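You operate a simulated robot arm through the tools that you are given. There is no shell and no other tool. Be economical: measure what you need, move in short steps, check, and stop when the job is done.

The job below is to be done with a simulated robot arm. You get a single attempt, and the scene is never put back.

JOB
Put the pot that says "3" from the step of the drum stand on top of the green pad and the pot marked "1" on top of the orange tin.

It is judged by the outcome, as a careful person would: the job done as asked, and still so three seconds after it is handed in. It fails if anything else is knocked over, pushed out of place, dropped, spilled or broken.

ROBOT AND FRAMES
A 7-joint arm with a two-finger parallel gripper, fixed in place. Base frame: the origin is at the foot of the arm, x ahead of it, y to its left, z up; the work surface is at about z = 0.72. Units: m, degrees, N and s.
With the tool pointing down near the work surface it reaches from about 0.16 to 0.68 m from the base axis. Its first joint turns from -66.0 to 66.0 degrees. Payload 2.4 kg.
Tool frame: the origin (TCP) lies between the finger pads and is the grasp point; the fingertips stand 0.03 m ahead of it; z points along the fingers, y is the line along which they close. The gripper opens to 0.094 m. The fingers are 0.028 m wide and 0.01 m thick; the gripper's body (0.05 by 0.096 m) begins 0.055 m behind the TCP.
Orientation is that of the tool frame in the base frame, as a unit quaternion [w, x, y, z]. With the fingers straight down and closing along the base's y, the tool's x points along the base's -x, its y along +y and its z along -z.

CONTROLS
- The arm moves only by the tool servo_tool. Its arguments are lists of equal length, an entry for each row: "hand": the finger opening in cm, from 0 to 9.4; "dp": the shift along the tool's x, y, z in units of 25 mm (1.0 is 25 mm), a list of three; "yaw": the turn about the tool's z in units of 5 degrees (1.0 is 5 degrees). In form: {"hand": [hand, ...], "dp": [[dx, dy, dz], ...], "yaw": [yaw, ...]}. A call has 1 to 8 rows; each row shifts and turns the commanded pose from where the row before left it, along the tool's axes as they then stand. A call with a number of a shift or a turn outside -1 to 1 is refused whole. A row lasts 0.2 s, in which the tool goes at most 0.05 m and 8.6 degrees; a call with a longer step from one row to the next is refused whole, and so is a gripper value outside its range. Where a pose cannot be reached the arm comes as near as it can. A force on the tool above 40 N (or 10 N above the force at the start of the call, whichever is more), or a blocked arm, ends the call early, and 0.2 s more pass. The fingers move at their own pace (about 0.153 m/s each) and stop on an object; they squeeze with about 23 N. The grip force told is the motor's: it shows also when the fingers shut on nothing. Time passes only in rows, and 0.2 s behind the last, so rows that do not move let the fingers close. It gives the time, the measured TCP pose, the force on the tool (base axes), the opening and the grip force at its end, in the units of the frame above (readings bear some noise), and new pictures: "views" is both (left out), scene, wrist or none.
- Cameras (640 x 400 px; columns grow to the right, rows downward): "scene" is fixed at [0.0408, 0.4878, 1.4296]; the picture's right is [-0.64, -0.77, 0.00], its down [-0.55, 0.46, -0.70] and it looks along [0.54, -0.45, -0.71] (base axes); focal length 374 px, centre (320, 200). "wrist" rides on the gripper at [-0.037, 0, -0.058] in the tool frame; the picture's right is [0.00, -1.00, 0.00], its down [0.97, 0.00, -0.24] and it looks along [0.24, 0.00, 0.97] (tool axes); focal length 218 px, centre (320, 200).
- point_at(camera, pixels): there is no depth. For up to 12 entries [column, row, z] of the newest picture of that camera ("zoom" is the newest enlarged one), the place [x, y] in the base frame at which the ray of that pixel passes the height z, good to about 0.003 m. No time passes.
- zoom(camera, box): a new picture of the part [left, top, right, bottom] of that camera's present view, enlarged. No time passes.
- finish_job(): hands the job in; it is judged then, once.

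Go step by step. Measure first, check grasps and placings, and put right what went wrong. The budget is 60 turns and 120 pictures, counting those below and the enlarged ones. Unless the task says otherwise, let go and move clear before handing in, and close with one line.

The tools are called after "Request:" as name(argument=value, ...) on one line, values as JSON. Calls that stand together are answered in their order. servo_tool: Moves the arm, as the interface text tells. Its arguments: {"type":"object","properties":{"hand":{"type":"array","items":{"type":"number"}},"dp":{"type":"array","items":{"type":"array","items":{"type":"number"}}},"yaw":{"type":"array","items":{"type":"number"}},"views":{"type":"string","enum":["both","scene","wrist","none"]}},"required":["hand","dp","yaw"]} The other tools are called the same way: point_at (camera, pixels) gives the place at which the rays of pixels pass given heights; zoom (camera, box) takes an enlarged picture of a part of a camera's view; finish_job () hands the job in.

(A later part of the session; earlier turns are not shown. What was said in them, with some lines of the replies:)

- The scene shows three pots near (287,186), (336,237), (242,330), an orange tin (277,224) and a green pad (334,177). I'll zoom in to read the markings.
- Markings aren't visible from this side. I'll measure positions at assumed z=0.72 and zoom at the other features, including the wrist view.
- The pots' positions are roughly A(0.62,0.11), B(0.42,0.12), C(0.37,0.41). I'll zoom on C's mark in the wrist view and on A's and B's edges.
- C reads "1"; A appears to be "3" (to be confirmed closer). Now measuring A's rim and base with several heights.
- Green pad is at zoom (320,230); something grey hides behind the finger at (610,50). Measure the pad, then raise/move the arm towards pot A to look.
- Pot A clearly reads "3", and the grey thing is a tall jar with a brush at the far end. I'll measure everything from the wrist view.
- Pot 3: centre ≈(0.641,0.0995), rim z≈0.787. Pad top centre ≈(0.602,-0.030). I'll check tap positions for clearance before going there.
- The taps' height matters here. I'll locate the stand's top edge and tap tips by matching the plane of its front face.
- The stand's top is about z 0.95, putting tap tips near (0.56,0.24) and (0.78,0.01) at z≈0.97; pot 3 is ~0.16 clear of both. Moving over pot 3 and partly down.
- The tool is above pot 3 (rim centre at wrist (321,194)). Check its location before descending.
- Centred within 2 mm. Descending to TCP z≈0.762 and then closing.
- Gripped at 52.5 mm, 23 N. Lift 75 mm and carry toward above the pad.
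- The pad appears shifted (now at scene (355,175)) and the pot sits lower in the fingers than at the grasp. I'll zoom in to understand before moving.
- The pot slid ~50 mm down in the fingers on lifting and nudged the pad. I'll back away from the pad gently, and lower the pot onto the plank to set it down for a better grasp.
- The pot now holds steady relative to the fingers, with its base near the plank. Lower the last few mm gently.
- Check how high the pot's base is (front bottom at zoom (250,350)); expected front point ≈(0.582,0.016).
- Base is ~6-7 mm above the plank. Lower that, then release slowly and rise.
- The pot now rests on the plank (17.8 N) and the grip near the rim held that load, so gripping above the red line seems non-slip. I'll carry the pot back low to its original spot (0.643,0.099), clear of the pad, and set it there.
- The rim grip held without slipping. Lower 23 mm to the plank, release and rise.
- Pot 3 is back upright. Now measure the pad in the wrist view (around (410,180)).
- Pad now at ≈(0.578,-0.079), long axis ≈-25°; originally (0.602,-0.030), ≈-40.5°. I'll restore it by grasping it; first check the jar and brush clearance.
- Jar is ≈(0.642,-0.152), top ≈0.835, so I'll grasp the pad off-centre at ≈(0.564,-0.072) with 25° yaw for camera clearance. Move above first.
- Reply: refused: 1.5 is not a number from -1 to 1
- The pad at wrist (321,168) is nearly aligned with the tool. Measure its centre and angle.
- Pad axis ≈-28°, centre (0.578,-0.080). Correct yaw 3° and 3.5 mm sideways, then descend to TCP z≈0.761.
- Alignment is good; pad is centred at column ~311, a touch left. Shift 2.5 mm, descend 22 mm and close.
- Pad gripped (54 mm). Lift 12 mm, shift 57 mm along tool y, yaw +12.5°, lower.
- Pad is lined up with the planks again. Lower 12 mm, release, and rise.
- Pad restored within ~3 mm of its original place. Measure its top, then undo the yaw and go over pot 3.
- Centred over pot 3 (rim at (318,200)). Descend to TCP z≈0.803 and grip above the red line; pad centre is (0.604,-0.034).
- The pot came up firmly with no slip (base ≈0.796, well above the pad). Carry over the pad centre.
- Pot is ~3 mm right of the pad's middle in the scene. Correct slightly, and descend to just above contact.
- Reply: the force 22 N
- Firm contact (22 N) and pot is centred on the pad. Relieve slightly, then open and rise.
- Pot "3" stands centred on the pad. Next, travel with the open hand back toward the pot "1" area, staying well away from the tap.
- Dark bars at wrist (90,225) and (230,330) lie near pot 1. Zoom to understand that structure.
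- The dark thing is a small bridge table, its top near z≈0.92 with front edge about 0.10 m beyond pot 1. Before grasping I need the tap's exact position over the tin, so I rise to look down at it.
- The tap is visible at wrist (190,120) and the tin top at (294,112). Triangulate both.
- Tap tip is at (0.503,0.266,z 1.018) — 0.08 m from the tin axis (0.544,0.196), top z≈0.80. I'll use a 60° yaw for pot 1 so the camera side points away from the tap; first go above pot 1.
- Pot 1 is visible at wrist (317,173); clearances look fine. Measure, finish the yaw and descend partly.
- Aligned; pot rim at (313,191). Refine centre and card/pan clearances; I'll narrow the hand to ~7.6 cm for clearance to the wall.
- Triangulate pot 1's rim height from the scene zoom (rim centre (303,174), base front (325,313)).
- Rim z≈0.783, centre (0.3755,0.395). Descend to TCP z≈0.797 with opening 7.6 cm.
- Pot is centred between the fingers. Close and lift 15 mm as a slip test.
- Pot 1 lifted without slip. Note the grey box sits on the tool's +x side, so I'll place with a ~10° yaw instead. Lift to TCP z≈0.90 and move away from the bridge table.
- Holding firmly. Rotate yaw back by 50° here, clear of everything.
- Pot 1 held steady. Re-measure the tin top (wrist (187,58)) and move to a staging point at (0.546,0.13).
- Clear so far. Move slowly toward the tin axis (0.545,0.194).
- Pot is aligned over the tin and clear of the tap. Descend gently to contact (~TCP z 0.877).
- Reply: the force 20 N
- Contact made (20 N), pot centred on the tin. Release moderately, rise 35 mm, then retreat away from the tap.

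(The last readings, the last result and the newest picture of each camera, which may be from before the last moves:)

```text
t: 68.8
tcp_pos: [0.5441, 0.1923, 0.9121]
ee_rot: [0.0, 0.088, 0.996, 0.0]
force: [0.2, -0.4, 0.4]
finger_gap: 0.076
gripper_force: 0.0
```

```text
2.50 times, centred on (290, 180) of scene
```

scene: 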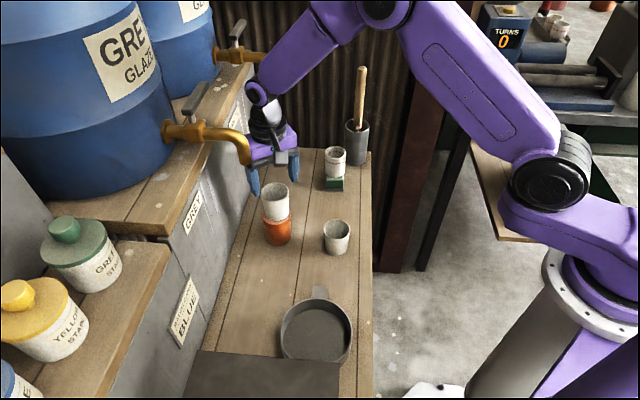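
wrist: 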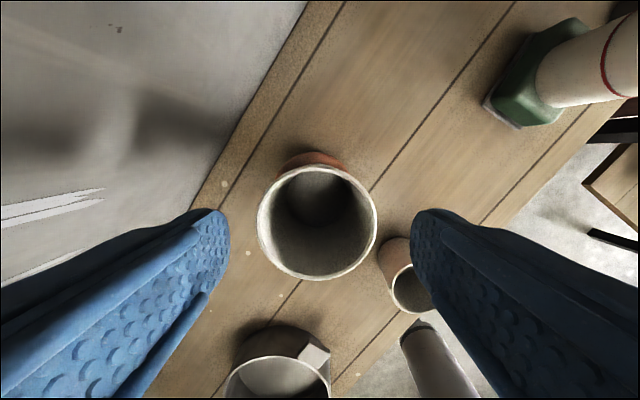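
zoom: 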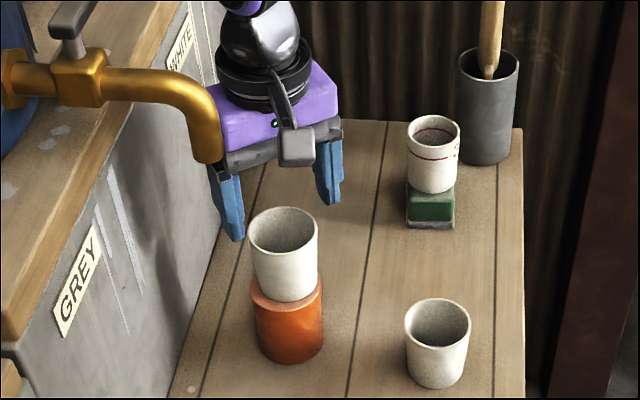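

Pot 1 stands on the tin. Rise 8 mm more and retreat in -y away from the tap, then up.

Request:
servo_tool(hand=[7.6, 7.6, 7.6, 7.6, 7.6, 7.6, 7.6, 7.6], dp=[[0, 0, -0.3], [0, -0.5, 0], [0, -0.8, 0], [0, -1, 0], [0.5, -1, -0.3], [0.8, -0.5, -0.8], [0.8, 0, -0.8], [0, 0, 0]], yaw=[0, 0, 0, 0, 0, 0, 0, 0])

Request:
zoom(camera="scene", box=[210, 120, 370, 260])

```text
t: 70.6
tcp_pos: [0.4758, 0.1079, 0.9675]
ee_rot: [-0.001, 0.088, 0.996, 0.0]
force: [0.2, 0.3, 0.0]
finger_gap: 0.076
gripper_force: 0.2
```

scene: 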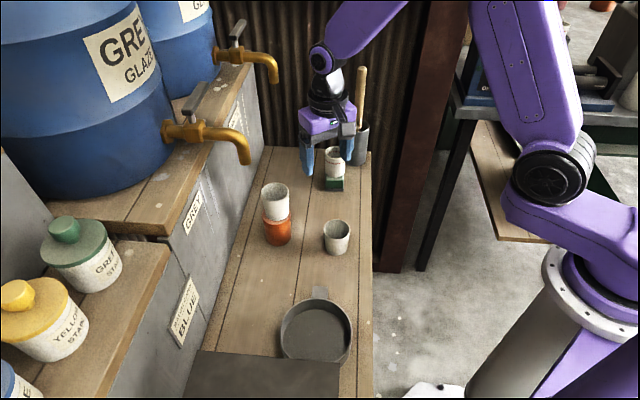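
wrist: 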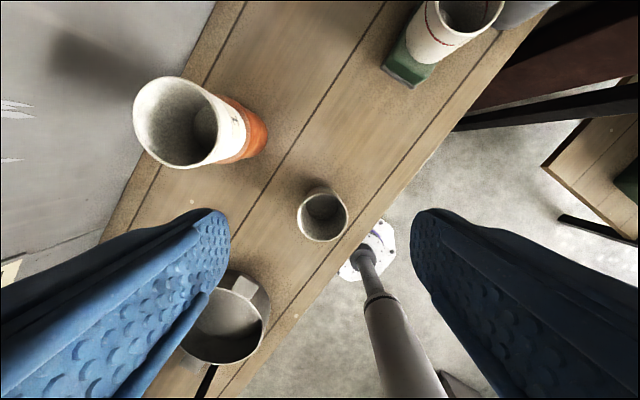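

```text
2.86 times, centred on (290, 190) of scene
```

zoom: 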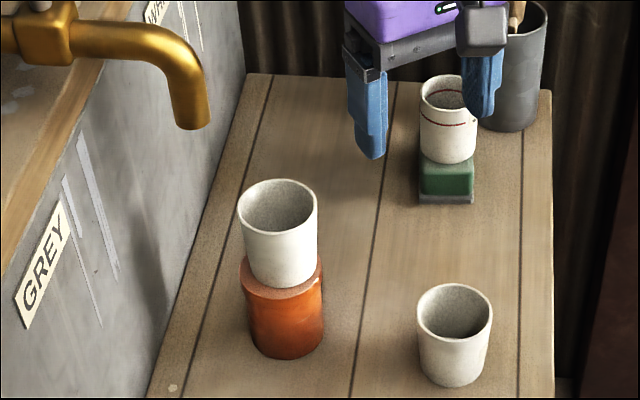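

Pot "1" stands on the orange tin and pot "3" on the green pad. Both are upright, everything else is in place, and the hand is clear, so I'm handing in.

Request:
finish_job()

```text
The job is handed in.
```

I put pot "3" on the green pad and pot "1" on the orange tin, and both were standing upright when I handed in. On the first try pot "3" slipped in the grip and pushed the pad aside, so I set the pad back to within about 3 mm of where it was before placing the pot.
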